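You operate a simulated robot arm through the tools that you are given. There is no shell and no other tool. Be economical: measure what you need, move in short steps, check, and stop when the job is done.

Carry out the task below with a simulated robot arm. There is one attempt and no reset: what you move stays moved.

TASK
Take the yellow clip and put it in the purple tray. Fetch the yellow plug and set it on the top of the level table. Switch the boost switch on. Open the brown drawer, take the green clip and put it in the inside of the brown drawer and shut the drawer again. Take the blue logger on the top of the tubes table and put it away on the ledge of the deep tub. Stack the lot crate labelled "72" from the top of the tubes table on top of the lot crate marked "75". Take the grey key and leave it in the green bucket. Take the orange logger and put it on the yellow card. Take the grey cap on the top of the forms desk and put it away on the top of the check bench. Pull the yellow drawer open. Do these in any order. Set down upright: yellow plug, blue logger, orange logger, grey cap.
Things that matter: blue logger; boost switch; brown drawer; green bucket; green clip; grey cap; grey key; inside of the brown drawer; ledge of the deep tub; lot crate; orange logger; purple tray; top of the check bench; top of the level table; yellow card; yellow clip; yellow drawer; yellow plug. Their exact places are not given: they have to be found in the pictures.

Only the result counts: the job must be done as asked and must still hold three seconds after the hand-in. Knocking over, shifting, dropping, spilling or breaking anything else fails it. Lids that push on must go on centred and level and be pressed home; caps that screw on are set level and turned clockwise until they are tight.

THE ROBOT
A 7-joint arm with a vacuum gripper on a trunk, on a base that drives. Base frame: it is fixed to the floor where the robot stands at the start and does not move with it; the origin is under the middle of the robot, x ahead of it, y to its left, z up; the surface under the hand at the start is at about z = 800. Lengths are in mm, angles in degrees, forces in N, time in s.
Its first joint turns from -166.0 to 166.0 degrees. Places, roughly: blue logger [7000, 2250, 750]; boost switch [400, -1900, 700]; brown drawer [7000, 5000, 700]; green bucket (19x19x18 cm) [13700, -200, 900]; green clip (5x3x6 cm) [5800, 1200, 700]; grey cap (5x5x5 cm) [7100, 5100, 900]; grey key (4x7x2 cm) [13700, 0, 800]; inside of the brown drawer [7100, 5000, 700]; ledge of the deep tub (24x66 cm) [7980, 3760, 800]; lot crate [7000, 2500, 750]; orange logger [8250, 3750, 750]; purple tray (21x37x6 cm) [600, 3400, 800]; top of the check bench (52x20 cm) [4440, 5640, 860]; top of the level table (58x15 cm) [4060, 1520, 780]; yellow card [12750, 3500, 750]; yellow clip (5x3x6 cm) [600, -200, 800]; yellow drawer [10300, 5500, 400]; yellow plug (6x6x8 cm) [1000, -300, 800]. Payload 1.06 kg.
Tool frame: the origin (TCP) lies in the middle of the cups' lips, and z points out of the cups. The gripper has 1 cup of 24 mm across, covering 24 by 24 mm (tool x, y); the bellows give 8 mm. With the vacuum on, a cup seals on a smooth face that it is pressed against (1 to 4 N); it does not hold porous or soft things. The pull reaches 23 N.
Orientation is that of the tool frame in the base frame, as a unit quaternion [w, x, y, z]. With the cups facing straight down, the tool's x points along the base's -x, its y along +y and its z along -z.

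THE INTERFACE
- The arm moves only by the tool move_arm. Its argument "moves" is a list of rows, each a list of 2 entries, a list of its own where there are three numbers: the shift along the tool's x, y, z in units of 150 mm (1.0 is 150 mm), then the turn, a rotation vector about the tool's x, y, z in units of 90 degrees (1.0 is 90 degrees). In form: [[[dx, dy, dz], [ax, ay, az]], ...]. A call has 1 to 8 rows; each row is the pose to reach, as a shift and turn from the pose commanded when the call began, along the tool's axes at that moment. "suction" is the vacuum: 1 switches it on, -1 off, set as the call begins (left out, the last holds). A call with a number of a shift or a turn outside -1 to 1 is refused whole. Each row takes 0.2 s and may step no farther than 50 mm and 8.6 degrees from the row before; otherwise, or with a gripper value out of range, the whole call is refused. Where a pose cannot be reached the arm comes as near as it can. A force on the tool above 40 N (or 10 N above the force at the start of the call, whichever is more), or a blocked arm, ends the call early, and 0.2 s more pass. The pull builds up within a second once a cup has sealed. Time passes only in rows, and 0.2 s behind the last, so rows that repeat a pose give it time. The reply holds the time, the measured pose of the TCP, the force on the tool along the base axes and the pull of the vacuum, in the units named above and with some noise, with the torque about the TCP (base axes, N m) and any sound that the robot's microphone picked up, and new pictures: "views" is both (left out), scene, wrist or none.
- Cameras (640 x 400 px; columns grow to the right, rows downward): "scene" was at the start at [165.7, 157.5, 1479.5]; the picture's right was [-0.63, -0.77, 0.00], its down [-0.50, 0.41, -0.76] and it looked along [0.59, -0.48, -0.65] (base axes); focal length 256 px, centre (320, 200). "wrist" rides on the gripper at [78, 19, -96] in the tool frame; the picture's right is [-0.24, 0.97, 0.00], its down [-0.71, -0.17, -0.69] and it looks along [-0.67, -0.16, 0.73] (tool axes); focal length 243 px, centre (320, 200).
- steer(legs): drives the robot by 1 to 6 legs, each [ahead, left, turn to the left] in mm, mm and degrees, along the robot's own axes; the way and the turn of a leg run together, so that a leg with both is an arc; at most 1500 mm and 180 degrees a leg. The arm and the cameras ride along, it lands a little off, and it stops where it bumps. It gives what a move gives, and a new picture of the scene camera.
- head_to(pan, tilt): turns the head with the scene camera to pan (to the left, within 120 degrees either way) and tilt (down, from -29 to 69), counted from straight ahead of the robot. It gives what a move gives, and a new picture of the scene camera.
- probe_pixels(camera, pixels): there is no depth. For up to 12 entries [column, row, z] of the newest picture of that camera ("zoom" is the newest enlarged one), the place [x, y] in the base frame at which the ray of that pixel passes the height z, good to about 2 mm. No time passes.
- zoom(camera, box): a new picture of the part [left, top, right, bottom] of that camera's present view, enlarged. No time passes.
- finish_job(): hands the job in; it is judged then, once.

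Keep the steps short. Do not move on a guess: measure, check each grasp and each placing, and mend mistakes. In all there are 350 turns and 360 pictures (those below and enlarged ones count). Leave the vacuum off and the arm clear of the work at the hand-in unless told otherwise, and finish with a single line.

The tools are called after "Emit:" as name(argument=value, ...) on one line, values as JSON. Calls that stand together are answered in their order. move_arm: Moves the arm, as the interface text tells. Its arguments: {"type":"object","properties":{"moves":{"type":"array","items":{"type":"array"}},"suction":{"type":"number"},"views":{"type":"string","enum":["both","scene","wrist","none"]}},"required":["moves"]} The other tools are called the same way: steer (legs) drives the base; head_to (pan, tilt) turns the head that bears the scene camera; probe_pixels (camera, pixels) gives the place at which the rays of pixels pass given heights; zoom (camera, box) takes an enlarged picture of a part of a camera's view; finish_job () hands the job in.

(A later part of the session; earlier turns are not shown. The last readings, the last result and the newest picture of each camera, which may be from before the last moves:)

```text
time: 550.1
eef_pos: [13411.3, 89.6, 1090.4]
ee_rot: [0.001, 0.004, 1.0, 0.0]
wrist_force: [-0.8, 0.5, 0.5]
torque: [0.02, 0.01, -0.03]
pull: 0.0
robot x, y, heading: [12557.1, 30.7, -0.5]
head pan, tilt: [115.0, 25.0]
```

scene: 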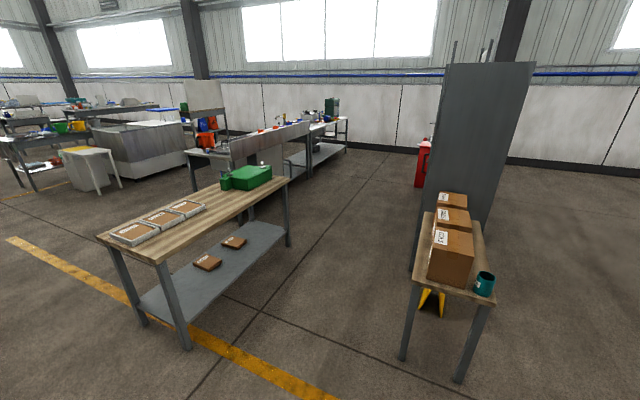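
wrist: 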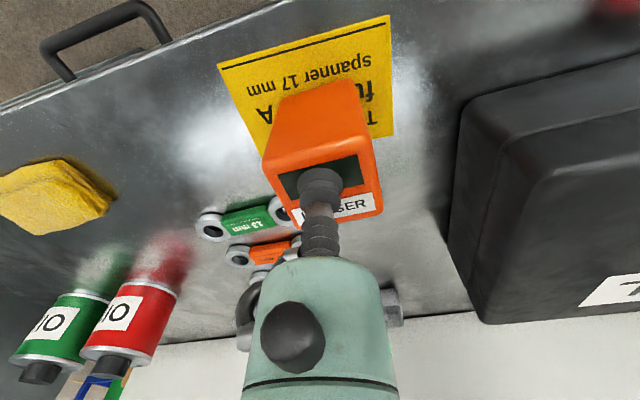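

Emit:
probe_pixels(camera="scene", pixels=[[189, 348, 0], [143, 325, 0], [290, 246, 0], [163, 262, 850], [290, 178, 850], [98, 236, 850]])

Emit:
head_to(pan=0, tilt=45)

Emit:
zoom(camera="scene", box=[310, 100, 500, 240])

```text
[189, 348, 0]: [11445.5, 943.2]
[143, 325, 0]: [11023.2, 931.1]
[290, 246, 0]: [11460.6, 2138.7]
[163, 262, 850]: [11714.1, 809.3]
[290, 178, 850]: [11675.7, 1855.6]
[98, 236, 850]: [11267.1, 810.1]
```

```text
time: 552.1
eef_pos: [13411.1, 90.2, 1091.6]
ee_rot: [0.001, 0.004, 1.0, 0.0]
wrist_force: [0.0, -0.6, -0.4]
torque: [-0.02, 0.03, 0.0]
pull: 0.0
robot x, y, heading: [12558.7, 30.3, -0.4]
head pan, tilt: [0.0, 45.0]
```

scene: 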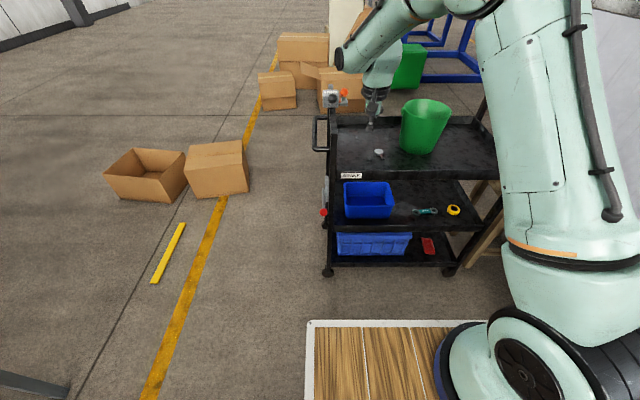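

```text
2.86 times, centred on (405, 170) of scene
```

zoom: 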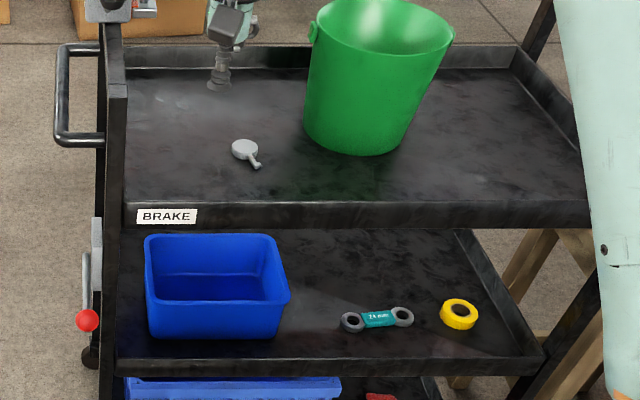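

Emit:
probe_pixels(camera="scene", pixels=[[378.8, 152.5, 780], [378.8, 152.5, 800], [378.8, 152.5, 820], [425, 105, 980], [428, 150, 800], [402, 115, 950], [450, 110, 950]])

Emit:
move_arm(moves=[[[-0.2, -0.2, 0], [0, 0, 0]], [[-0.3, -0.3, 0.1], [0, 0, 0]]], views="wrist")

Emit:
zoom(camera="wrist", box=[220, 80, 420, 220])

```text
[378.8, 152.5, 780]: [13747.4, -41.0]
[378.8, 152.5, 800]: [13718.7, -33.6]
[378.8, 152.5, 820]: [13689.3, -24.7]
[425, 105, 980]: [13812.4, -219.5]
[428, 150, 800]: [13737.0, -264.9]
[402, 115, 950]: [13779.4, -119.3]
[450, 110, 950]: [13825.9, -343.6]
```

```text
time: 552.7
eef_pos: [13455.8, 45.8, 1073.7]
ee_rot: [0.0, 0.002, 1.0, 0.001]
wrist_force: [-0.6, 0.4, 0.4]
torque: [0.03, -0.01, 0.0]
pull: 0.0
robot x, y, heading: [12559.2, 32.0, -0.6]
head pan, tilt: [0.0, 45.0]
```

wrist: 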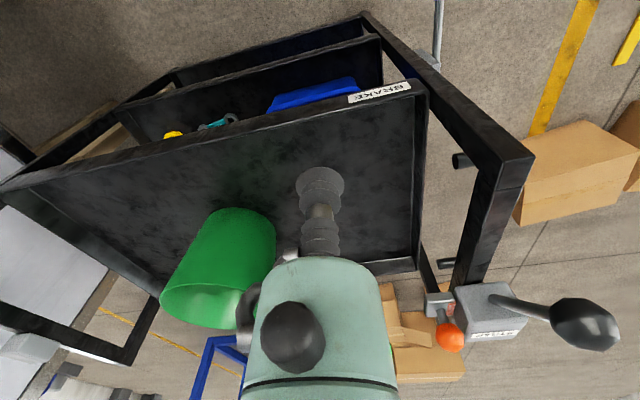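

```text
2.86 times, centred on (320, 150) of wrist
```

zoom: 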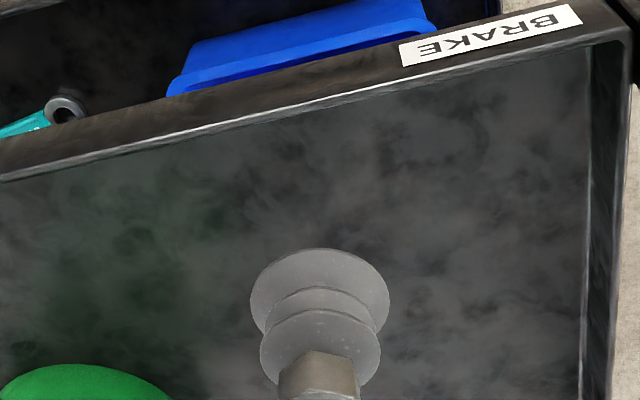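

Emit:
steer(legs=[[250, -40, 0.4]])

Emit:
move_arm(moves=[[[0, -0.1, 0.1], [0, 0, 0]]], views="wrist")

Emit:
zoom(camera="wrist", box=[220, 40, 440, 200])

```text
time: 554.5
eef_pos: [13704.2, 12.8, 1074.4]
ee_rot: [0.001, -0.001, 1.0, 0.0]
wrist_force: [0.0, 0.4, 0.3]
torque: [-0.01, 0.0, -0.04]
pull: 0.1
robot x, y, heading: [12805.2, -9.3, -0.1]
head pan, tilt: [0.0, 45.0]
```

scene: 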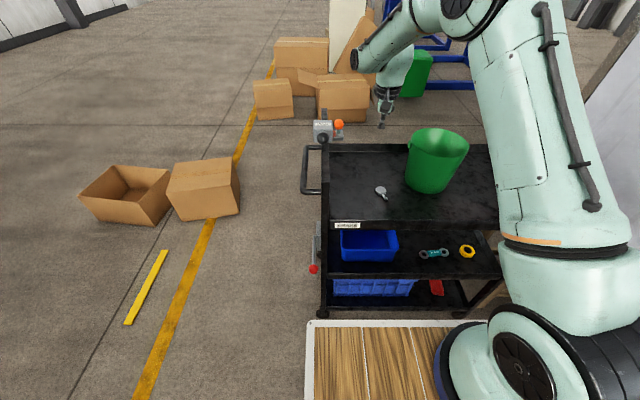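

```text
time: 554.9
eef_pos: [13704.4, -3.0, 1059.1]
ee_rot: [0.001, -0.002, 1.0, 0.0]
wrist_force: [-1.1, 0.9, 0.3]
torque: [-0.02, -0.01, 0.03]
pull: 0.0
robot x, y, heading: [12807.3, -12.5, 0.5]
head pan, tilt: [0.0, 45.0]
```

wrist: 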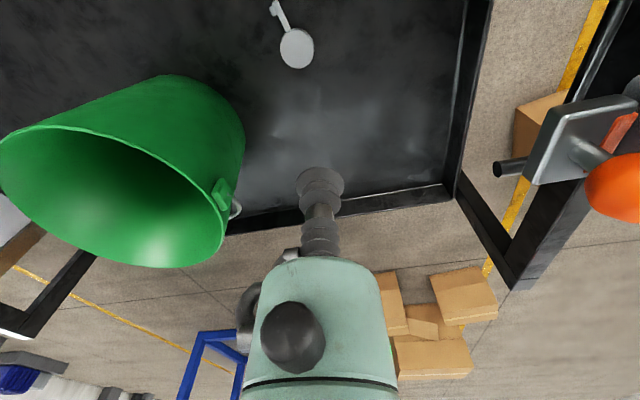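

```text
2.50 times, centred on (330, 120) of wrist
```

zoom: 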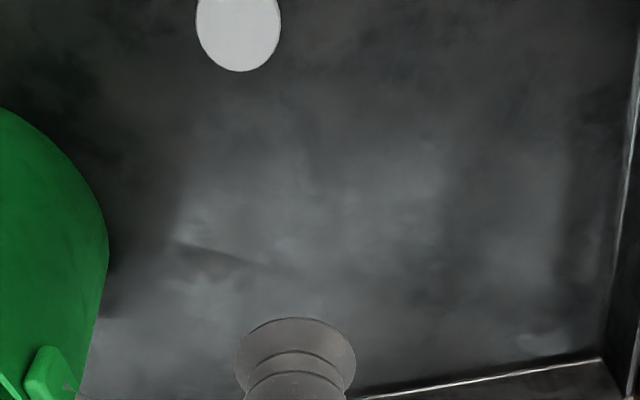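

Emit:
zoom(camera="scene", box=[350, 120, 480, 220])

Emit:
probe_pixels(camera="wrist", pixels=[[296.5, 48, 780], [296.5, 48, 800], [296.5, 48, 820], [296.5, 48, 840], [279, 48, 820], [314, 48, 820]])

Emit:
probe_pixels(camera="scene", pixels=[[380, 190, 780], [380, 190, 800], [380, 190, 820], [380, 190, 840]])

```text
4.00 times, centred on (415, 170) of scene
```

zoom: 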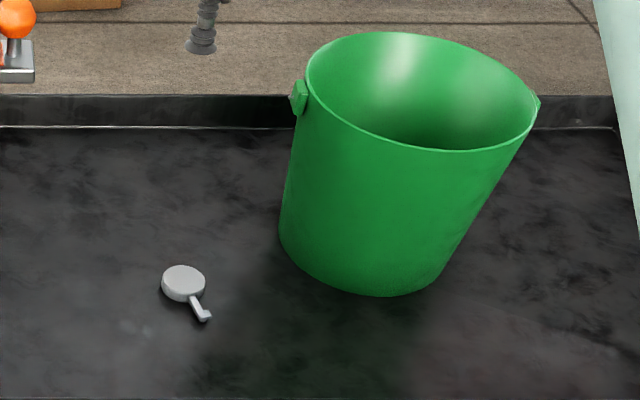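

```text
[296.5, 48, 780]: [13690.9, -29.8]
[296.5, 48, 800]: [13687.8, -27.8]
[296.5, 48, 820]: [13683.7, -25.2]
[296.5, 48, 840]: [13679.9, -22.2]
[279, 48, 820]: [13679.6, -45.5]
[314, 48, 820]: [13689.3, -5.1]
```

```text
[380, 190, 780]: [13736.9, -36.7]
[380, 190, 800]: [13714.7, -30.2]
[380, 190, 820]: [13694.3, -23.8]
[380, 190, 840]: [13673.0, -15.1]
```

Emit:
probe_pixels(camera="scene", pixels=[[440, 143, 992], [411.5, 143, 992], [469, 146, 992], [430, 157, 992], [430, 128, 992], [405, 230, 815], [427, 242, 815]])

Emit:
probe_pixels(camera="wrist", pixels=[[222, 215, 992], [118, 210, 992], [15, 200, 992]])

Emit:
move_arm(moves=[[[0.08, -0.07, 0.2], [0, 0, 0]], [[0.15, -0.13, 0.4], [0, 0, 0]], [[0.15, -0.13, 0.7], [0, 0, 0]]], views="both")

```text
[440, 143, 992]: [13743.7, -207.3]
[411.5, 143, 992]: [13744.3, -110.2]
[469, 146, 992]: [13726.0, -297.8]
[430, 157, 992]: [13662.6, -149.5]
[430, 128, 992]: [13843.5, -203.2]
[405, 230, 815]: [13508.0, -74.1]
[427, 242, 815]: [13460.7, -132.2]
```

```text
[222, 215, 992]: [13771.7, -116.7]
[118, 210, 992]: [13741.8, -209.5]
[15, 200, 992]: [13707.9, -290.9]
```

```text
time: 555.7
eef_pos: [13682.6, -20.7, 954.2]
ee_rot: [0.001, 0.0, 1.0, -0.001]
wrist_force: [0.2, 0.4, -0.2]
torque: [0.01, -0.01, 0.02]
pull: 0.1
robot x, y, heading: [12805.2, -8.4, 0.1]
head pan, tilt: [0.0, 45.0]
```

scene: 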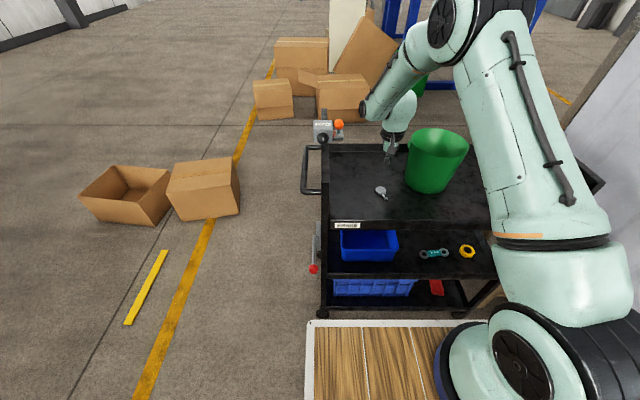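
wrist: 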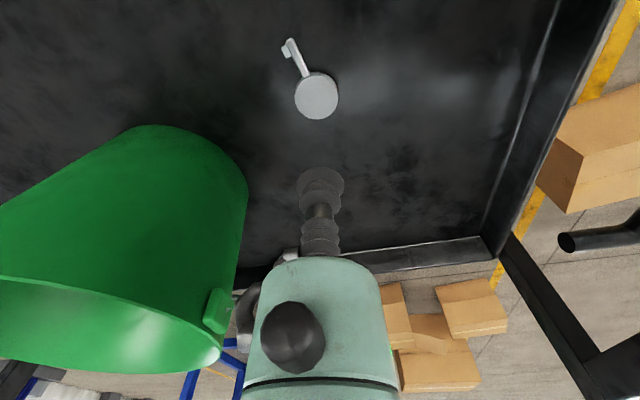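

Emit:
probe_pixels(camera="wrist", pixels=[[316.5, 95, 815], [316.5, 95, 825], [316.5, 95, 835]])

```text
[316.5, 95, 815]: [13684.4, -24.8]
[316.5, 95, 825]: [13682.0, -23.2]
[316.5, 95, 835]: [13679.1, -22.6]
```

Emit:
move_arm(moves=[[[0.01, -0.017, 0.3], [0, 0, 0]], [[0.01, -0.017, 0.55], [0, 0, 0]], [[0.01, -0.017, 0.72], [0, 0, 0]], [[0.01, -0.017, 0.78], [0, 0, 0]]], views="wrist", suction=1)

```text
time: 556.7
eef_pos: [13680.2, -23.6, 836.1]
ee_rot: [0.0, -0.001, 1.0, 0.0]
wrist_force: [-0.4, 0.0, 0.1]
torque: [-0.01, 0.02, 0.0]
pull: 0.0
robot x, y, heading: [12802.4, -7.9, 0.2]
head pan, tilt: [0.0, 45.0]
```

wrist: 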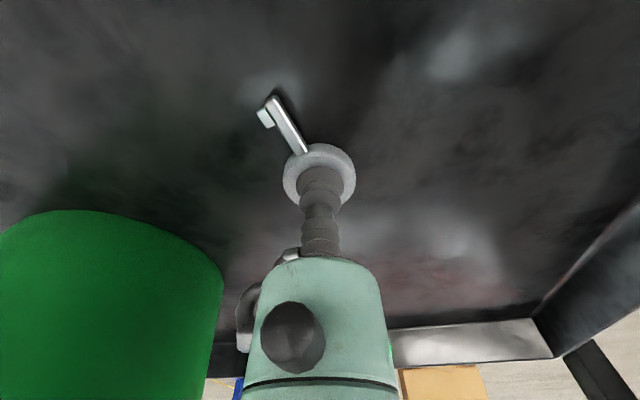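

Centred over the key head. Continue down in small steps.

Emit:
move_arm(moves=[[[0, 0, 0.03], [0, 0, 0]], [[0, 0, 0.06], [0, 0, 0]], [[0, 0, 0.08], [0, 0, 0]]], views="none")

```text
time: 557.5
eef_pos: [13681.2, -23.8, 826.3]
ee_rot: [0.002, -0.001, 1.0, 0.0]
wrist_force: [-1.1, 1.7, 17.8]
torque: [0.0, -0.01, -0.02]
pull: 23.2
robot x, y, heading: [12808.0, -12.0, 0.1]
head pan, tilt: [0.0, 45.0]
```

Key held. Lift clear above the bucket rim (≈992).

Emit:
move_arm(moves=[[[0, 0, -0.1], [0, 0, 0]], [[0, 0, -0.4], [0, 0, 0]], [[0, 0, -0.7], [0, 0, 0]], [[0, 0, -1], [0, 0, 0]]], views="none")

Emit:
move_arm(moves=[[[0, 0, -0.3], [0, 0, 0]], [[0, 0, -0.6], [0, 0, 0]], [[0, 0, -0.8], [0, 0, 0]]], views="none")

Emit:
move_arm(moves=[[[-0.05, -0.3, 0], [0, 0, 0]], [[-0.1, -0.6, 0], [0, 0, 0]], [[-0.2, -0.88, 0], [0, 0, 0]], [[-0.3, -1, 0], [0, 0, 0]]], views="both")

```text
time: 558.5
eef_pos: [13681.6, -25.8, 975.1]
ee_rot: [0.001, -0.001, 1.0, 0.0]
wrist_force: [0.5, -0.3, -0.9]
torque: [0.01, 0.08, 0.0]
pull: 22.9
robot x, y, heading: [12807.4, -9.7, 0.1]
head pan, tilt: [0.0, 45.0]
```

```text
time: 559.3
eef_pos: [13679.0, -23.0, 1095.3]
ee_rot: [0.001, 0.0, 1.0, -0.001]
wrist_force: [-0.2, -0.1, -0.6]
torque: [0.02, 0.05, 0.0]
pull: 22.7
robot x, y, heading: [12807.5, -10.6, 0.2]
head pan, tilt: [0.0, 45.0]
```

```text
time: 560.3
eef_pos: [13724.2, -176.4, 1095.2]
ee_rot: [0.0, -0.003, 1.0, -0.001]
wrist_force: [-0.5, -0.3, 0.6]
torque: [-0.02, -0.02, -0.03]
pull: 22.9
robot x, y, heading: [12810.2, -12.1, 0.1]
head pan, tilt: [0.0, 45.0]
```

scene: 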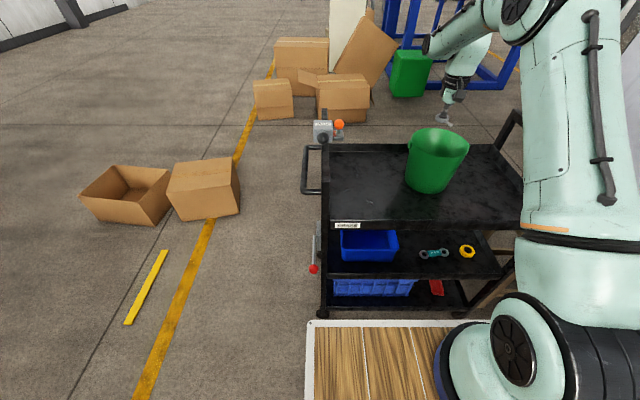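
wrist: 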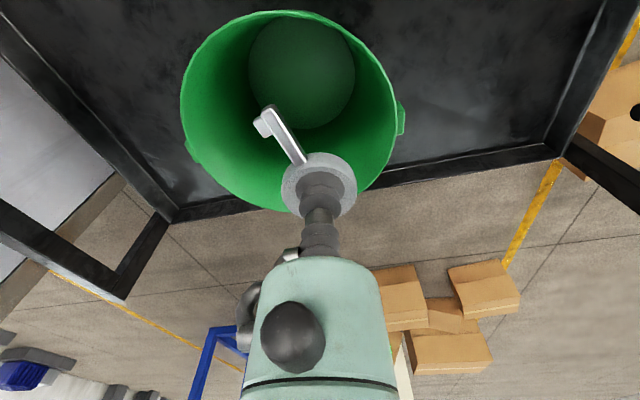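

Emit:
probe_pixels(camera="wrist", pixels=[[290, 110, 992], [181, 110, 992], [397, 110, 992], [285, 12, 992], [270, 207, 992], [302, 72, 820], [249, 72, 820], [355, 72, 820]])

```text
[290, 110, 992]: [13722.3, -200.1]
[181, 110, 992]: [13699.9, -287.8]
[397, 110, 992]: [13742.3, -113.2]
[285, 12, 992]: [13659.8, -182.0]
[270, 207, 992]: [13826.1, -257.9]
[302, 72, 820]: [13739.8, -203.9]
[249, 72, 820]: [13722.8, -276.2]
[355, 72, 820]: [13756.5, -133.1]
```

Bucket centre (13741,-204). Base a bit nearer, then over the centre.

Emit:
steer(legs=[[70, 0, 0]])

```text
time: 561.3
eef_pos: [13795.4, -174.7, 1094.6]
ee_rot: [0.001, -0.002, 1.0, 0.0]
wrist_force: [-0.1, 0.2, 0.5]
torque: [-0.03, 0.07, -0.02]
pull: 23.2
robot x, y, heading: [12878.4, -10.1, 0.1]
head pan, tilt: [0.0, 45.0]
```

scene: 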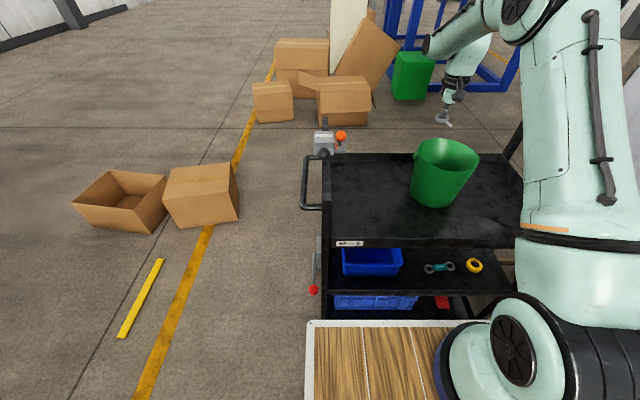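

Emit:
move_arm(moves=[[[0.1, -0.1, 0.1], [0, 0, 0]], [[0.215, -0.195, 0.2], [0, 0, 0]], [[0.215, -0.195, 0.45], [0, 0, 0]], [[0.215, -0.195, 0.7], [0, 0, 0]]], views="wrist")

```text
time: 562.3
eef_pos: [13764.2, -202.2, 988.2]
ee_rot: [0.001, -0.002, 1.0, 0.0]
wrist_force: [-0.8, 0.2, -0.5]
torque: [0.03, 0.0, 0.01]
pull: 22.8
robot x, y, heading: [12876.4, -11.0, 0.1]
head pan, tilt: [0.0, 45.0]
```

wrist: 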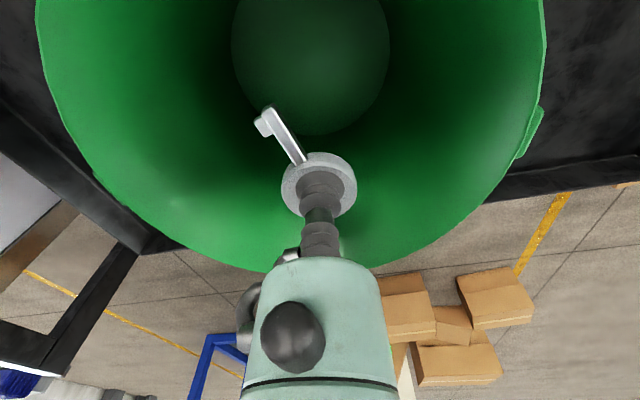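

Emit:
move_arm(moves=[[[0, 0, 0.15], [0, 0, 0]], [[0, 0, 0.3], [0, 0, 0]], [[0, 0, 0.45], [0, 0, 0]]], views="wrist")

```text
time: 563.1
eef_pos: [13765.2, -201.7, 922.2]
ee_rot: [0.002, -0.002, 1.0, 0.0]
wrist_force: [-1.0, 0.1, 0.1]
torque: [0.03, -0.01, -0.01]
pull: 23.0
robot x, y, heading: [12876.3, -14.3, 0.2]
head pan, tilt: [0.0, 45.0]
```

wrist: 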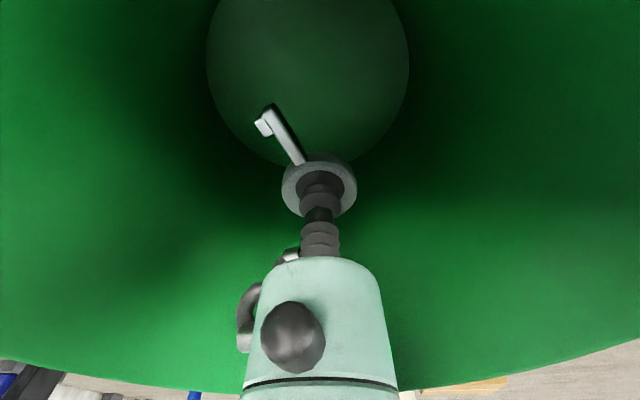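

Emit:
move_arm(moves=[[[-0.06, 0, 0.1], [0, 0, 0]], [[-0.06, 0, 0.2], [0, 0, 0]], [[-0.06, 0, 0.3], [0, 0, 0]], [[-0.06, 0, 0.4], [0, 0, 0]]], views="wrist")

```text
time: 564.1
eef_pos: [13773.4, -204.3, 863.6]
ee_rot: [0.001, -0.002, 1.0, 0.0]
wrist_force: [1.0, 0.1, 1.0]
torque: [-0.01, 0.04, 0.02]
pull: 22.7
robot x, y, heading: [12875.2, -11.9, 0.3]
head pan, tilt: [0.0, 45.0]
```

wrist: 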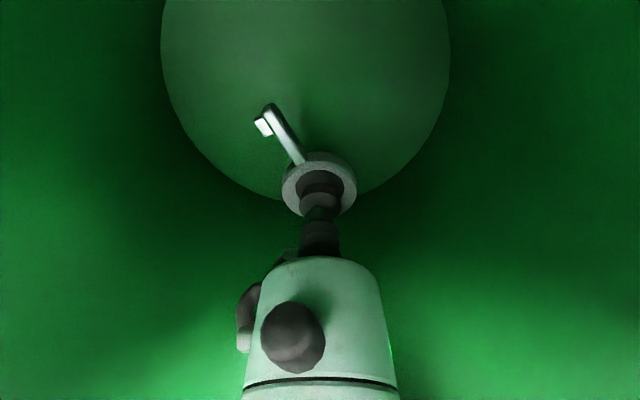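

Emit:
move_arm(moves=[[[0.03, 0, 0.06], [0, 0, 0]], [[0.05, 0, 0.12], [0, 0, 0]]], views="none")

Emit:
move_arm(moves=[[[0, 0, 0.03], [0, 0, 0]], [[0, 0, 0.06], [0, 0, 0]]], views="none")

```text
time: 564.7
eef_pos: [13765.4, -203.6, 844.2]
ee_rot: [0.001, -0.002, 1.0, 0.0]
wrist_force: [1.0, 1.2, -0.4]
torque: [0.0, 0.1, 0.0]
pull: 22.7
robot x, y, heading: [12876.6, -10.4, 0.4]
head pan, tilt: [0.0, 45.0]
```

```text
time: 565.3
eef_pos: [13765.5, -203.4, 836.4]
ee_rot: [0.001, -0.001, 1.0, 0.001]
wrist_force: [-0.2, -0.3, -0.7]
torque: [-0.03, 0.05, -0.06]
pull: 22.7
robot x, y, heading: [12874.5, -10.9, 0.4]
head pan, tilt: [0.0, 45.0]
```

Bottom should be within a few mm. One more small step.

Emit:
move_arm(moves=[[[0, 0, 0.02], [0, 0, 0]], [[0, 0, 0.035], [0, 0, 0]]], views="none")

```text
time: 565.9
eef_pos: [13764.8, -204.0, 833.0]
ee_rot: [0.003, -0.002, 1.0, 0.0]
wrist_force: [3.7, -1.9, 22.0]
torque: [0.3, 0.91, 0.12]
pull: 23.4
robot x, y, heading: [12878.1, -9.5, 0.3]
head pan, tilt: [0.0, 45.0]
```

Contact. Release and lift straight out.

Emit:
move_arm(moves=[[[0, 0, -0.02], [0, 0, 0]], [[0, 0, -0.02], [0, 0, 0]], [[0, 0, -0.02], [0, 0, 0]], [[0, 0, -0.02], [0, 0, 0]]], suction=-1, views="none")

Emit:
move_arm(moves=[[[0, 0, -0.1], [0, 0, 0]], [[0, 0, -0.4], [0, 0, 0]], [[0, 0, -0.7], [0, 0, 0]], [[0, 0, -1], [0, 0, 0]]], views="none")

Emit:
move_arm(moves=[[[0, 0, -0.3], [0, 0, 0]], [[0, 0, -0.6], [0, 0, 0]], [[0, 0, -0.8], [0, 0, 0]]], views="wrist")

```text
time: 566.9
eef_pos: [13764.5, -205.1, 833.8]
ee_rot: [0.001, -0.001, 1.0, 0.0]
wrist_force: [-0.4, -0.4, 2.7]
torque: [-0.04, 0.01, 0.01]
pull: 0.0
robot x, y, heading: [12877.0, -11.0, -0.0]
head pan, tilt: [0.0, 45.0]
```

```text
time: 567.9
eef_pos: [13766.0, -205.0, 982.7]
ee_rot: [0.0, -0.001, 1.0, 0.0]
wrist_force: [-0.6, 0.2, -0.2]
torque: [0.01, -0.01, 0.03]
pull: 0.0
robot x, y, heading: [12874.5, -11.3, 0.2]
head pan, tilt: [0.0, 45.0]
```

```text
time: 568.7
eef_pos: [13764.2, -203.2, 1105.3]
ee_rot: [0.0, -0.001, 1.0, 0.0]
wrist_force: [-0.7, -0.2, -0.6]
torque: [-0.02, 0.01, 0.03]
pull: 0.0
robot x, y, heading: [12876.3, -12.5, 0.3]
head pan, tilt: [0.0, 45.0]
```

wrist: 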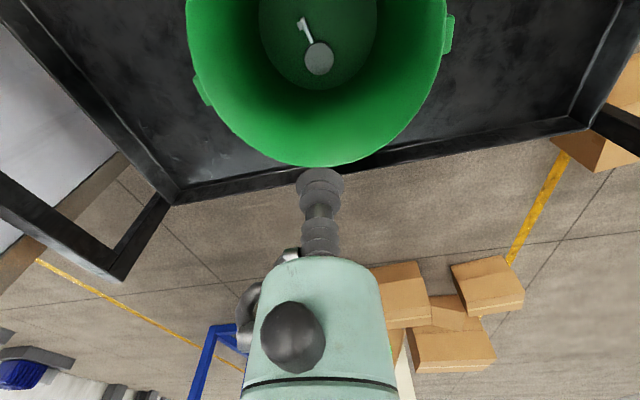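

Key lies in the bucket. Last: the yellow drawer under the WORK bench near (10300,5500,400). Driving back round.

Emit:
steer(legs=[[-1450, 100, 0], [-1450, 100, 0], [-700, 1100, 0], [-150, 1400, 0], [0, 1400, 0]])

Emit:
head_to(pan=30, tilt=30)

```text
time: 601.7
eef_pos: [9887.7, 3749.4, 1103.9]
ee_rot: [0.001, -0.015, 1.0, 0.0]
wrist_force: [-0.8, 0.5, -0.5]
torque: [0.03, 0.01, -0.01]
pull: 0.1
robot x, y, heading: [8997.9, 3919.8, 1.5]
head pan, tilt: [0.0, 45.0]
```

scene: 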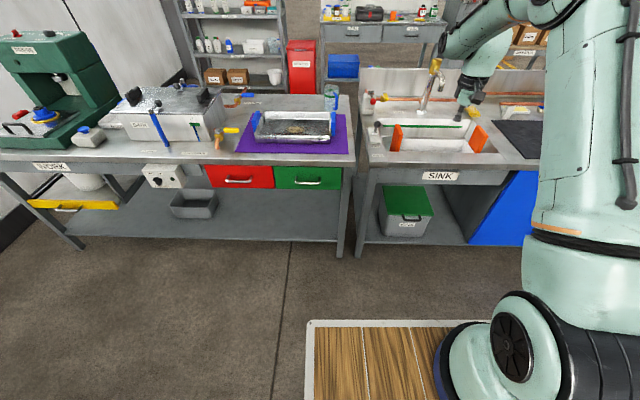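

```text
time: 602.7
eef_pos: [9887.7, 3749.7, 1104.0]
ee_rot: [0.0, -0.014, 1.0, 0.0]
wrist_force: [0.5, 0.3, 0.4]
torque: [0.01, 0.01, 0.02]
pull: 0.1
robot x, y, heading: [8997.7, 3916.7, 1.6]
head pan, tilt: [30.0, 30.0]
```

scene: 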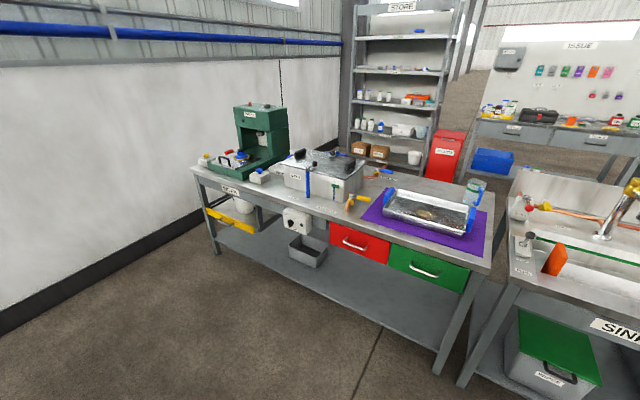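

Emit:
steer(legs=[[0, 800, -1.5], [0, 750, 0]])

Emit:
head_to(pan=0, tilt=35)

Emit:
zoom(camera="scene", box=[220, 120, 440, 280])

```text
time: 610.8
eef_pos: [9842.3, 5330.9, 1103.4]
ee_rot: [0.001, -0.02, 1.0, 0.0]
wrist_force: [0.6, -0.2, -0.1]
torque: [0.01, -0.02, 0.02]
pull: 0.0
robot x, y, heading: [8945.1, 5491.8, 1.8]
head pan, tilt: [30.0, 30.0]
```

scene: 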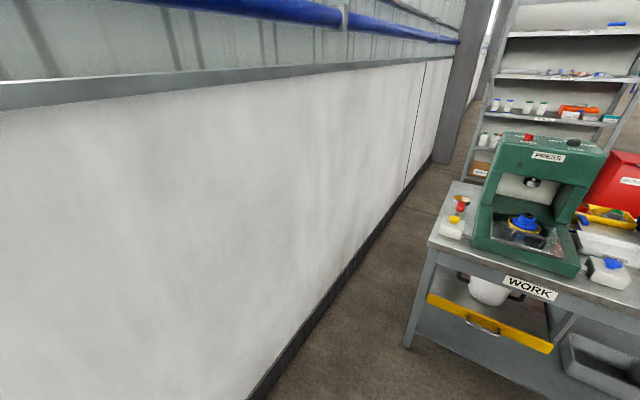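

```text
time: 611.7
eef_pos: [9840.5, 5330.7, 1104.0]
ee_rot: [0.001, -0.019, 1.0, 0.0]
wrist_force: [-0.2, 0.3, -0.3]
torque: [-0.02, -0.01, 0.01]
pull: 0.0
robot x, y, heading: [8946.3, 5490.8, 2.2]
head pan, tilt: [0.0, 35.0]
```

scene: 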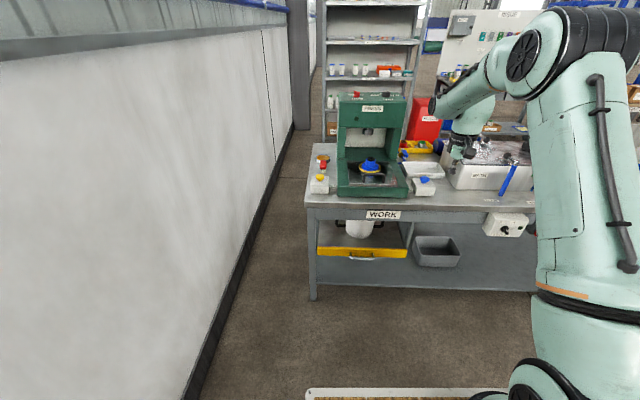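

```text
2.50 times, centred on (330, 200) of scene
```

zoom: 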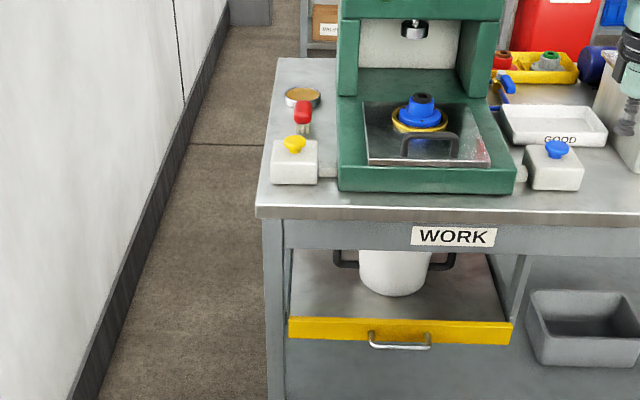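

Emit:
probe_pixels(camera="scene", pixels=[[362, 252, 380], [362, 252, 420], [362, 252, 460], [318, 250, 420], [407, 252, 420], [313, 298, 0], [306, 207, 850], [338, 251, 420], [388, 252, 420]])

```text
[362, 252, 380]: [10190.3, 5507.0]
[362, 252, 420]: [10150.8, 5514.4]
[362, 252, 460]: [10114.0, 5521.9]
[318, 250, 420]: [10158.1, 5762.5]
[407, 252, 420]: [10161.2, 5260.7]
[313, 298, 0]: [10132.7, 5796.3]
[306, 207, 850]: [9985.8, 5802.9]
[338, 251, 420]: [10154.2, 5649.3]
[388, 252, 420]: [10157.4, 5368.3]
```

Yellow drawer front: about x≈10145, y 5260–5762, z≈425, with a pot standing in it. I'll turn the tool horizontal here and lower it.

Emit:
move_arm(moves=[[[0, 0, 0.15], [0, -0.08, 0]], [[0, 0, 0.3], [0, -0.16, 0]], [[0, 0, 0.45], [0, -0.24, 0]], [[0, 0, 0.6], [0, -0.32, 0]], [[0, 0, 0.75], [0, -0.4, 0]], [[0, 0, 0.9], [0, -0.48, 0]], [[0, 0, 1.0], [0, -0.56, 0]]], views="none")

Emit:
move_arm(moves=[[[0.13, 0, 0.11], [0, -0.08, 0]], [[0.26, 0, 0.22], [0, -0.16, 0]], [[0.39, 0, 0.33], [0, -0.24, 0]], [[0.52, 0, 0.44], [0, -0.32, 0]], [[0.65, 0, 0.54], [0, -0.4, 0]], [[0.77, 0, 0.64], [0, -0.44, 0]]], views="none")

Emit:
move_arm(moves=[[[0.3, 0, 0], [0, 0, 0]], [[0.6, 0, 0], [0, 0, 0]], [[0.9, 0, 0], [0, 0, 0]], [[1, 0, 0], [0, 0, 0]]], views="none")

Emit:
move_arm(moves=[[[0.3, 0, 0], [0, 0, 0]], [[0.6, 0, 0], [0, 0, 0]], [[0.9, 0, 0], [0, 0, 0]], [[1, 0, 0], [0, 0, 0]]], views="scene")

```text
time: 613.3
eef_pos: [9840.5, 5330.7, 954.0]
ee_rot: [0.428, -0.017, 0.904, 0.009]
wrist_force: [-0.3, 0.0, 0.3]
torque: [-0.03, -0.01, 0.02]
pull: 0.0
robot x, y, heading: [8954.3, 5497.0, 2.3]
head pan, tilt: [0.0, 35.0]
```

```text
time: 614.7
eef_pos: [9842.0, 5330.7, 805.5]
ee_rot: [0.708, -0.014, 0.706, 0.014]
wrist_force: [-0.6, 1.1, 0.7]
torque: [-0.01, 0.04, 0.02]
pull: 0.1
robot x, y, heading: [8952.4, 5493.8, 2.1]
head pan, tilt: [0.0, 35.0]
```

```text
time: 615.7
eef_pos: [9844.0, 5329.6, 652.9]
ee_rot: [0.708, -0.013, 0.706, 0.013]
wrist_force: [-0.3, 0.0, 0.3]
torque: [0.01, -0.03, 0.0]
pull: 0.1
robot x, y, heading: [8946.7, 5491.3, 2.2]
head pan, tilt: [0.0, 35.0]
```

```text
time: 616.7
eef_pos: [9843.0, 5332.0, 569.8]
ee_rot: [0.707, -0.013, 0.707, 0.014]
wrist_force: [0.2, 0.3, 0.1]
torque: [-0.03, 0.01, 0.0]
pull: 0.0
out of reach, approached as far as the arm can: row 2, 3, 4
robot x, y, heading: [8951.6, 5492.8, 2.2]
head pan, tilt: [0.0, 35.0]
```

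scene: 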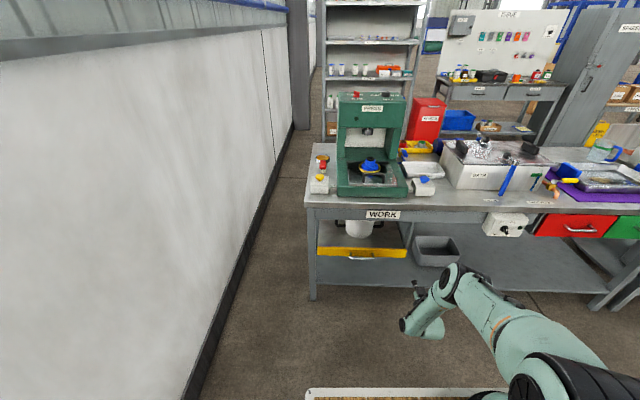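

Too far out at this low height; test whether a nearer, lower pose is reachable.

Emit:
move_arm(moves=[[[0, 0, -0.33], [0, 0, 0]], [[0, 0, -0.66], [0, 0, 0]], [[0.1, 0, -0.95], [0, 0, 0]], [[0.4, 0, -1], [0, 0, 0]], [[0.7, 0, -1], [0, 0, 0]], [[1, 0, -1], [0, 0, 0]]], views="scene")

```text
time: 618.1
eef_pos: [9701.4, 5325.4, 553.6]
ee_rot: [0.707, -0.013, 0.707, 0.013]
wrist_force: [0.3, 0.0, 0.1]
torque: [0.01, 0.02, 0.0]
pull: 0.1
out of reach, approached as far as the arm can: row 4, 5, 6
robot x, y, heading: [8949.5, 5490.8, 2.0]
head pan, tilt: [0.0, 35.0]
```

scene: 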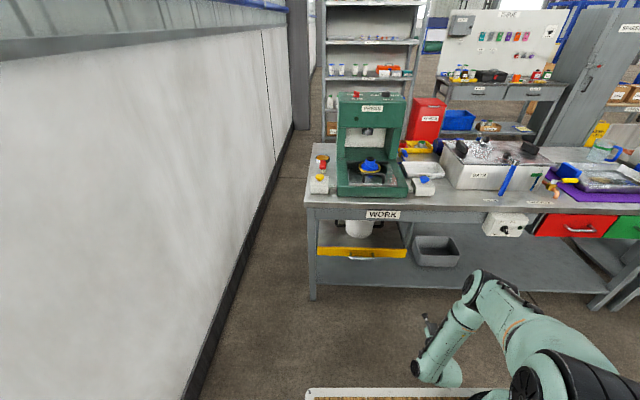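

Try rolling the tool 180° about its axis (camera above), which may let the wrist go lower.

Emit:
move_arm(moves=[[[-0.12, 0, 0], [0, 0, 0.09]], [[-0.24, 0, 0], [0, 0, 0.18]], [[-0.36, 0, 0], [0, 0, 0.27]], [[-0.48, 0, 0], [0, 0, 0.36]], [[-0.6, 0, 0], [0, 0, 0.45]], [[-0.72, 0, 0], [0, 0, 0.54]], [[-0.84, 0, 0], [0, 0, 0.63]], [[-0.9, 0, 0], [0, 0, 0.72]]], views="none")

Emit:
move_arm(moves=[[[0, 0, 0], [0, 0, 0.09]], [[0, 0, 0], [0, 0, 0.18]], [[0, 0, 0], [0, 0, 0.27]], [[0, 0, 0], [0, 0, 0.36]], [[0, 0, 0], [0, 0, 0.45]], [[0, 0, 0], [0, 0, 0.54]], [[0, 0, 0], [0, 0, 0.63]]], views="none")

Emit:
move_arm(moves=[[[0, 0, 0], [0, 0, 0.09]], [[0, 0, 0], [0, 0, 0.18]], [[0, 0, 0], [0, 0, 0.27]], [[0, 0, 0], [0, 0, 0.36]], [[0, 0, 0], [0, 0, 0.45]], [[0, 0, 0], [0, 0, 0.54]], [[0, 0, 0], [0, 0, 0.63]]], views="both")

```text
time: 619.9
eef_pos: [9698.9, 5317.4, 688.0]
ee_rot: [0.59, 0.368, 0.603, 0.391]
wrist_force: [-1.0, 0.8, 0.3]
torque: [-0.01, 0.0, -0.03]
pull: 0.0
robot x, y, heading: [8950.8, 5494.3, 2.2]
head pan, tilt: [0.0, 35.0]
```

```text
time: 621.5
eef_pos: [9699.2, 5316.7, 688.9]
ee_rot: [0.334, 0.61, 0.357, 0.624]
wrist_force: [-0.6, 0.1, 0.2]
torque: [0.02, -0.01, -0.01]
pull: 0.0
robot x, y, heading: [8948.2, 5494.1, 2.3]
head pan, tilt: [0.0, 35.0]
```

```text
time: 623.1
eef_pos: [9698.2, 5314.9, 687.7]
ee_rot: [-0.003, 0.706, 0.024, 0.708]
wrist_force: [-0.1, 0.3, 0.1]
torque: [0.01, 0.02, -0.01]
pull: 0.1
robot x, y, heading: [8950.4, 5491.0, 2.3]
head pan, tilt: [0.0, 35.0]
```

scene: 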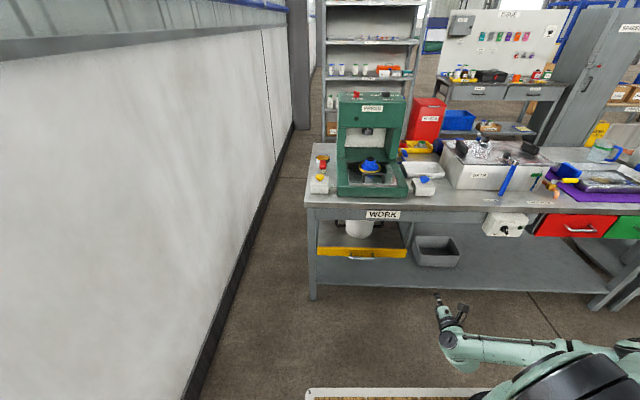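
wrist: 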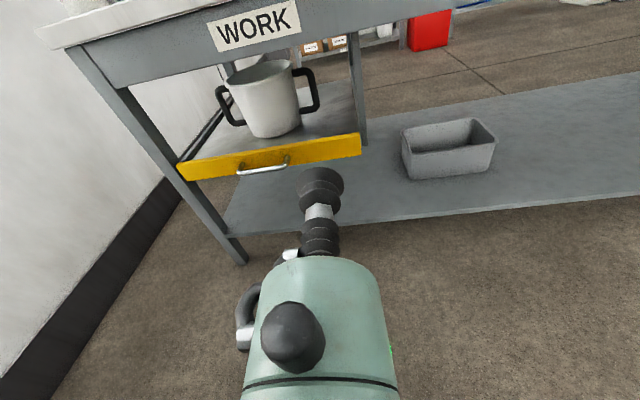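

Roll done; camera now on top with a clear view of the yellow drawer (270,158). Test lowering.

Emit:
move_arm(moves=[[[-0.3, 0, 0], [0, 0, 0]], [[-0.6, 0, 0], [0, 0, 0]], [[-0.9, 0, 0], [0, 0, 0]], [[-1, 0, 0], [0, 0, 0]]], views="none")

Emit:
move_arm(moves=[[[-0.25, 0, 0], [0, 0, 0]], [[-0.5, 0, 0], [0, 0, 0]], [[-0.75, 0, 0], [0, 0, 0]]], views="both")

```text
time: 624.1
eef_pos: [9701.4, 5309.0, 555.6]
ee_rot: [-0.001, 0.706, 0.024, 0.708]
wrist_force: [-0.1, 0.2, 0.7]
torque: [-0.01, -0.01, 0.01]
pull: 0.0
out of reach, approached as far as the arm can: row 4
robot x, y, heading: [8947.6, 5491.1, 1.9]
head pan, tilt: [0.0, 35.0]
```

```text
time: 624.9
eef_pos: [9702.6, 5309.4, 555.0]
ee_rot: [-0.003, 0.706, 0.024, 0.708]
wrist_force: [0.0, 0.2, -0.4]
torque: [-0.02, -0.03, 0.04]
pull: 0.0
out of reach, approached as far as the arm can: row 1, 2, 3
robot x, y, heading: [8948.8, 5496.5, 1.8]
head pan, tilt: [0.0, 35.0]
```

scene: 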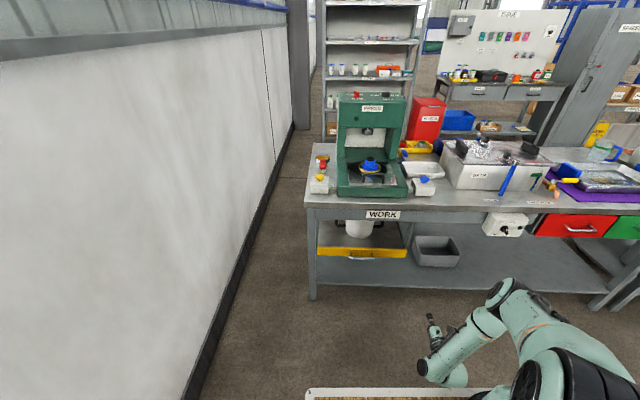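
wrist: 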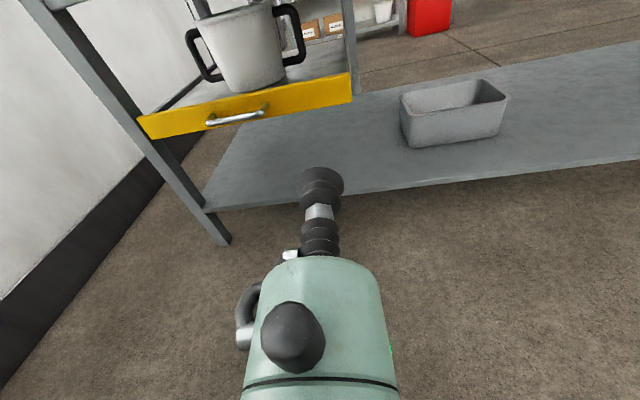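

Emit:
probe_pixels(camera="wrist", pixels=[[245, 100, 480], [245, 100, 460], [245, 100, 440], [245, 100, 420], [245, 114, 440], [350, 76, 480], [350, 100, 440], [138, 118, 480], [140, 138, 440], [237, 117, 440], [237, 117, 420], [228, 244, 0]])

Emit:
zoom(camera="wrist", box=[120, 0, 380, 160])

```text
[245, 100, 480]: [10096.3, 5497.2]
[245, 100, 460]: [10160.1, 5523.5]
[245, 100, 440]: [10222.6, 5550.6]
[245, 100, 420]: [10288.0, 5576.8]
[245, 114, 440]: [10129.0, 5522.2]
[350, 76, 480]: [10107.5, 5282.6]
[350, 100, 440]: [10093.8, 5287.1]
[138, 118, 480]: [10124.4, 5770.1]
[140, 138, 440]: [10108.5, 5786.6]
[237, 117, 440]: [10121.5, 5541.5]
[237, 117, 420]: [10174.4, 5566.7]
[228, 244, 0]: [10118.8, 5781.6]
```

```text
2.46 times, centred on (250, 80) of wrist
```

zoom: 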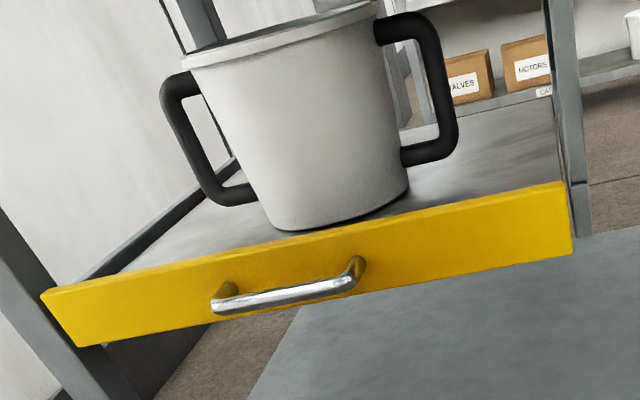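

Drawer front spans z≈435–480 at x≈10115; level tool bottoms out at z≈553. Test how much downward tilt lets the cup reach z≈457.

Emit:
move_arm(moves=[[[-0.15, 0, 0], [0, -0.08, 0]], [[-0.3, 0, 0], [0, -0.16, 0]], [[-0.45, 0, 0], [0, -0.22, 0]], [[-0.65, 0, 0], [0, -0.22, 0]]], views="none")

```text
time: 625.9
eef_pos: [9703.5, 5308.6, 487.6]
ee_rot: [0.003, 0.818, 0.024, 0.575]
wrist_force: [0.6, -0.3, 1.7]
torque: [0.02, 0.06, -0.01]
pull: 0.1
out of reach, approached as far as the arm can: row 4
robot x, y, heading: [8952.6, 5494.0, 2.3]
head pan, tilt: [0.0, 35.0]
```

Level reach is insufficient, so I'll hook the drawer from inside its front board: tool tilted ~65° down, tip over the front's top edge, then pull back. Tilting further.

Emit:
move_arm(moves=[[[0.06, 0, -0.02], [0, -0.085, 0]], [[0.12, 0, -0.04], [0, -0.17, 0]], [[0.18, 0, -0.06], [0, -0.255, 0]], [[0.25, 0, -0.09], [0, -0.34, 0]], [[0.25, 0, -0.09], [0, -0.425, 0]], [[0.25, 0, -0.09], [0, -0.5, 0]]], views="none")

Emit:
steer(legs=[[0, 0, -2.2], [300, 0, 0]])

Emit:
move_arm(moves=[[[0, 0, 0], [0, 0, 0]]], views="wrist")

```text
time: 627.3
eef_pos: [9703.7, 5309.9, 527.1]
ee_rot: [0.01, 0.975, 0.022, 0.22]
wrist_force: [0.2, 0.4, 0.5]
torque: [0.02, 0.0, 0.03]
pull: 0.1
robot x, y, heading: [8947.8, 5490.9, 2.0]
head pan, tilt: [0.0, 35.0]
```

```text
time: 629.7
eef_pos: [9999.0, 5283.8, 527.7]
ee_rot: [0.014, 0.976, 0.007, 0.218]
wrist_force: [-0.5, 0.1, 0.5]
torque: [-0.01, 0.02, -0.01]
pull: 0.0
robot x, y, heading: [9251.0, 5493.7, 0.0]
head pan, tilt: [0.0, 35.0]
```

scene: 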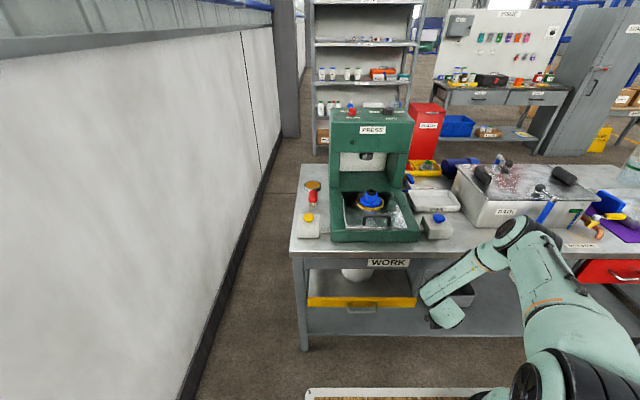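

```text
time: 630.1
eef_pos: [9998.9, 5284.3, 527.9]
ee_rot: [0.015, 0.976, 0.005, 0.219]
wrist_force: [0.0, 0.3, 0.5]
torque: [0.0, 0.02, 0.0]
pull: 0.0
robot x, y, heading: [9251.7, 5491.2, 0.1]
head pan, tilt: [0.0, 35.0]
```

wrist: 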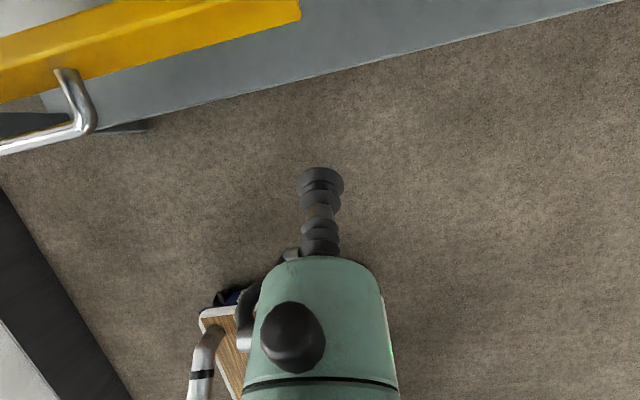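

Emit:
steer(legs=[[90, 60, 0]])

Emit:
move_arm(moves=[[[0, 0, 0], [0, 0, 0]]], views="wrist")

```text
time: 631.3
eef_pos: [10088.8, 5344.7, 528.0]
ee_rot: [0.015, 0.976, 0.005, 0.219]
wrist_force: [0.0, -0.7, -0.7]
torque: [0.03, -0.01, -0.01]
pull: 0.1
robot x, y, heading: [9339.6, 5553.7, 0.2]
head pan, tilt: [0.0, 35.0]
```

scene: 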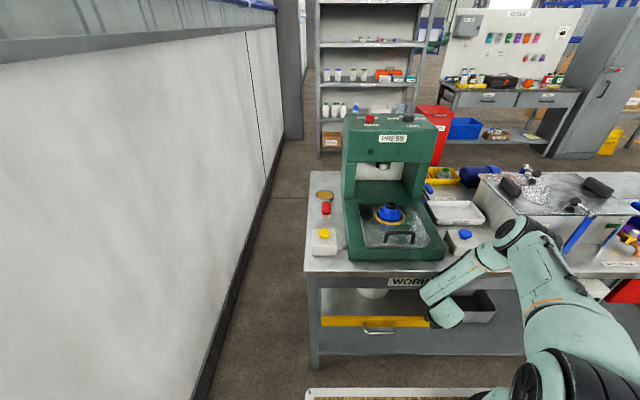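

```text
time: 631.7
eef_pos: [10087.8, 5345.1, 527.0]
ee_rot: [0.015, 0.976, 0.004, 0.219]
wrist_force: [0.1, 0.8, -0.5]
torque: [-0.01, 0.0, -0.01]
pull: 0.1
robot x, y, heading: [9340.1, 5551.5, 0.3]
head pan, tilt: [0.0, 35.0]
```

wrist: 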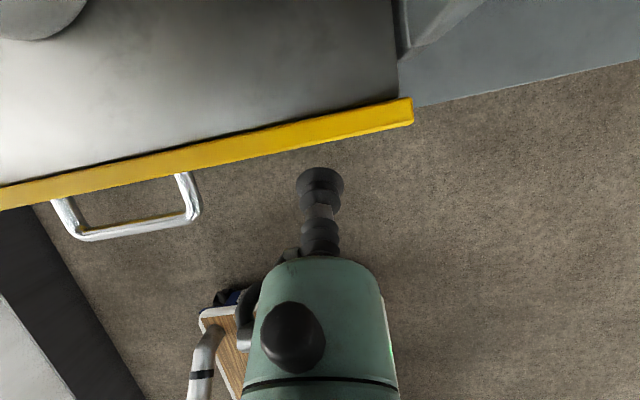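

Emit:
probe_pixels(camera="wrist", pixels=[[320, 119, 480], [320, 142, 480], [412, 98, 480], [398, 70, 450], [20, 35, 450], [130, 225, 457], [125, 180, 480]])

```text
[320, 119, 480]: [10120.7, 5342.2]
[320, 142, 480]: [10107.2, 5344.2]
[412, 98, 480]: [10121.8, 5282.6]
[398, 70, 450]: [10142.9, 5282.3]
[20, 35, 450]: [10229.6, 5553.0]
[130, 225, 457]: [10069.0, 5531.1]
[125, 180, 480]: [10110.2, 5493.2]
```

Front board: x 10106–10121 at top z 480; interior clear at y≈5345. Move the tip over it and lower inside.

Emit:
move_arm(moves=[[[0.18, 0, 0.085], [0, 0, 0]], [[0.36, 0, 0.17], [0, 0, 0]], [[0.27, 0, 0.35], [0, 0, 0]]], views="wrist")

```text
time: 632.7
eef_pos: [10081.8, 5359.5, 471.9]
ee_rot: [-0.006, 0.985, 0.01, 0.173]
wrist_force: [0.1, 1.1, -0.1]
torque: [-0.03, -0.04, -0.01]
pull: 0.1
robot x, y, heading: [9327.3, 5549.3, -0.1]
head pan, tilt: [0.0, 35.0]
stopped in row 3: the arm was blocked; the commanded pose is now the measured one
```

wrist: 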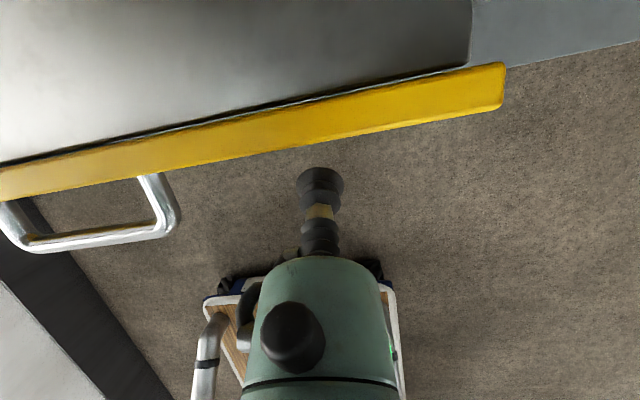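

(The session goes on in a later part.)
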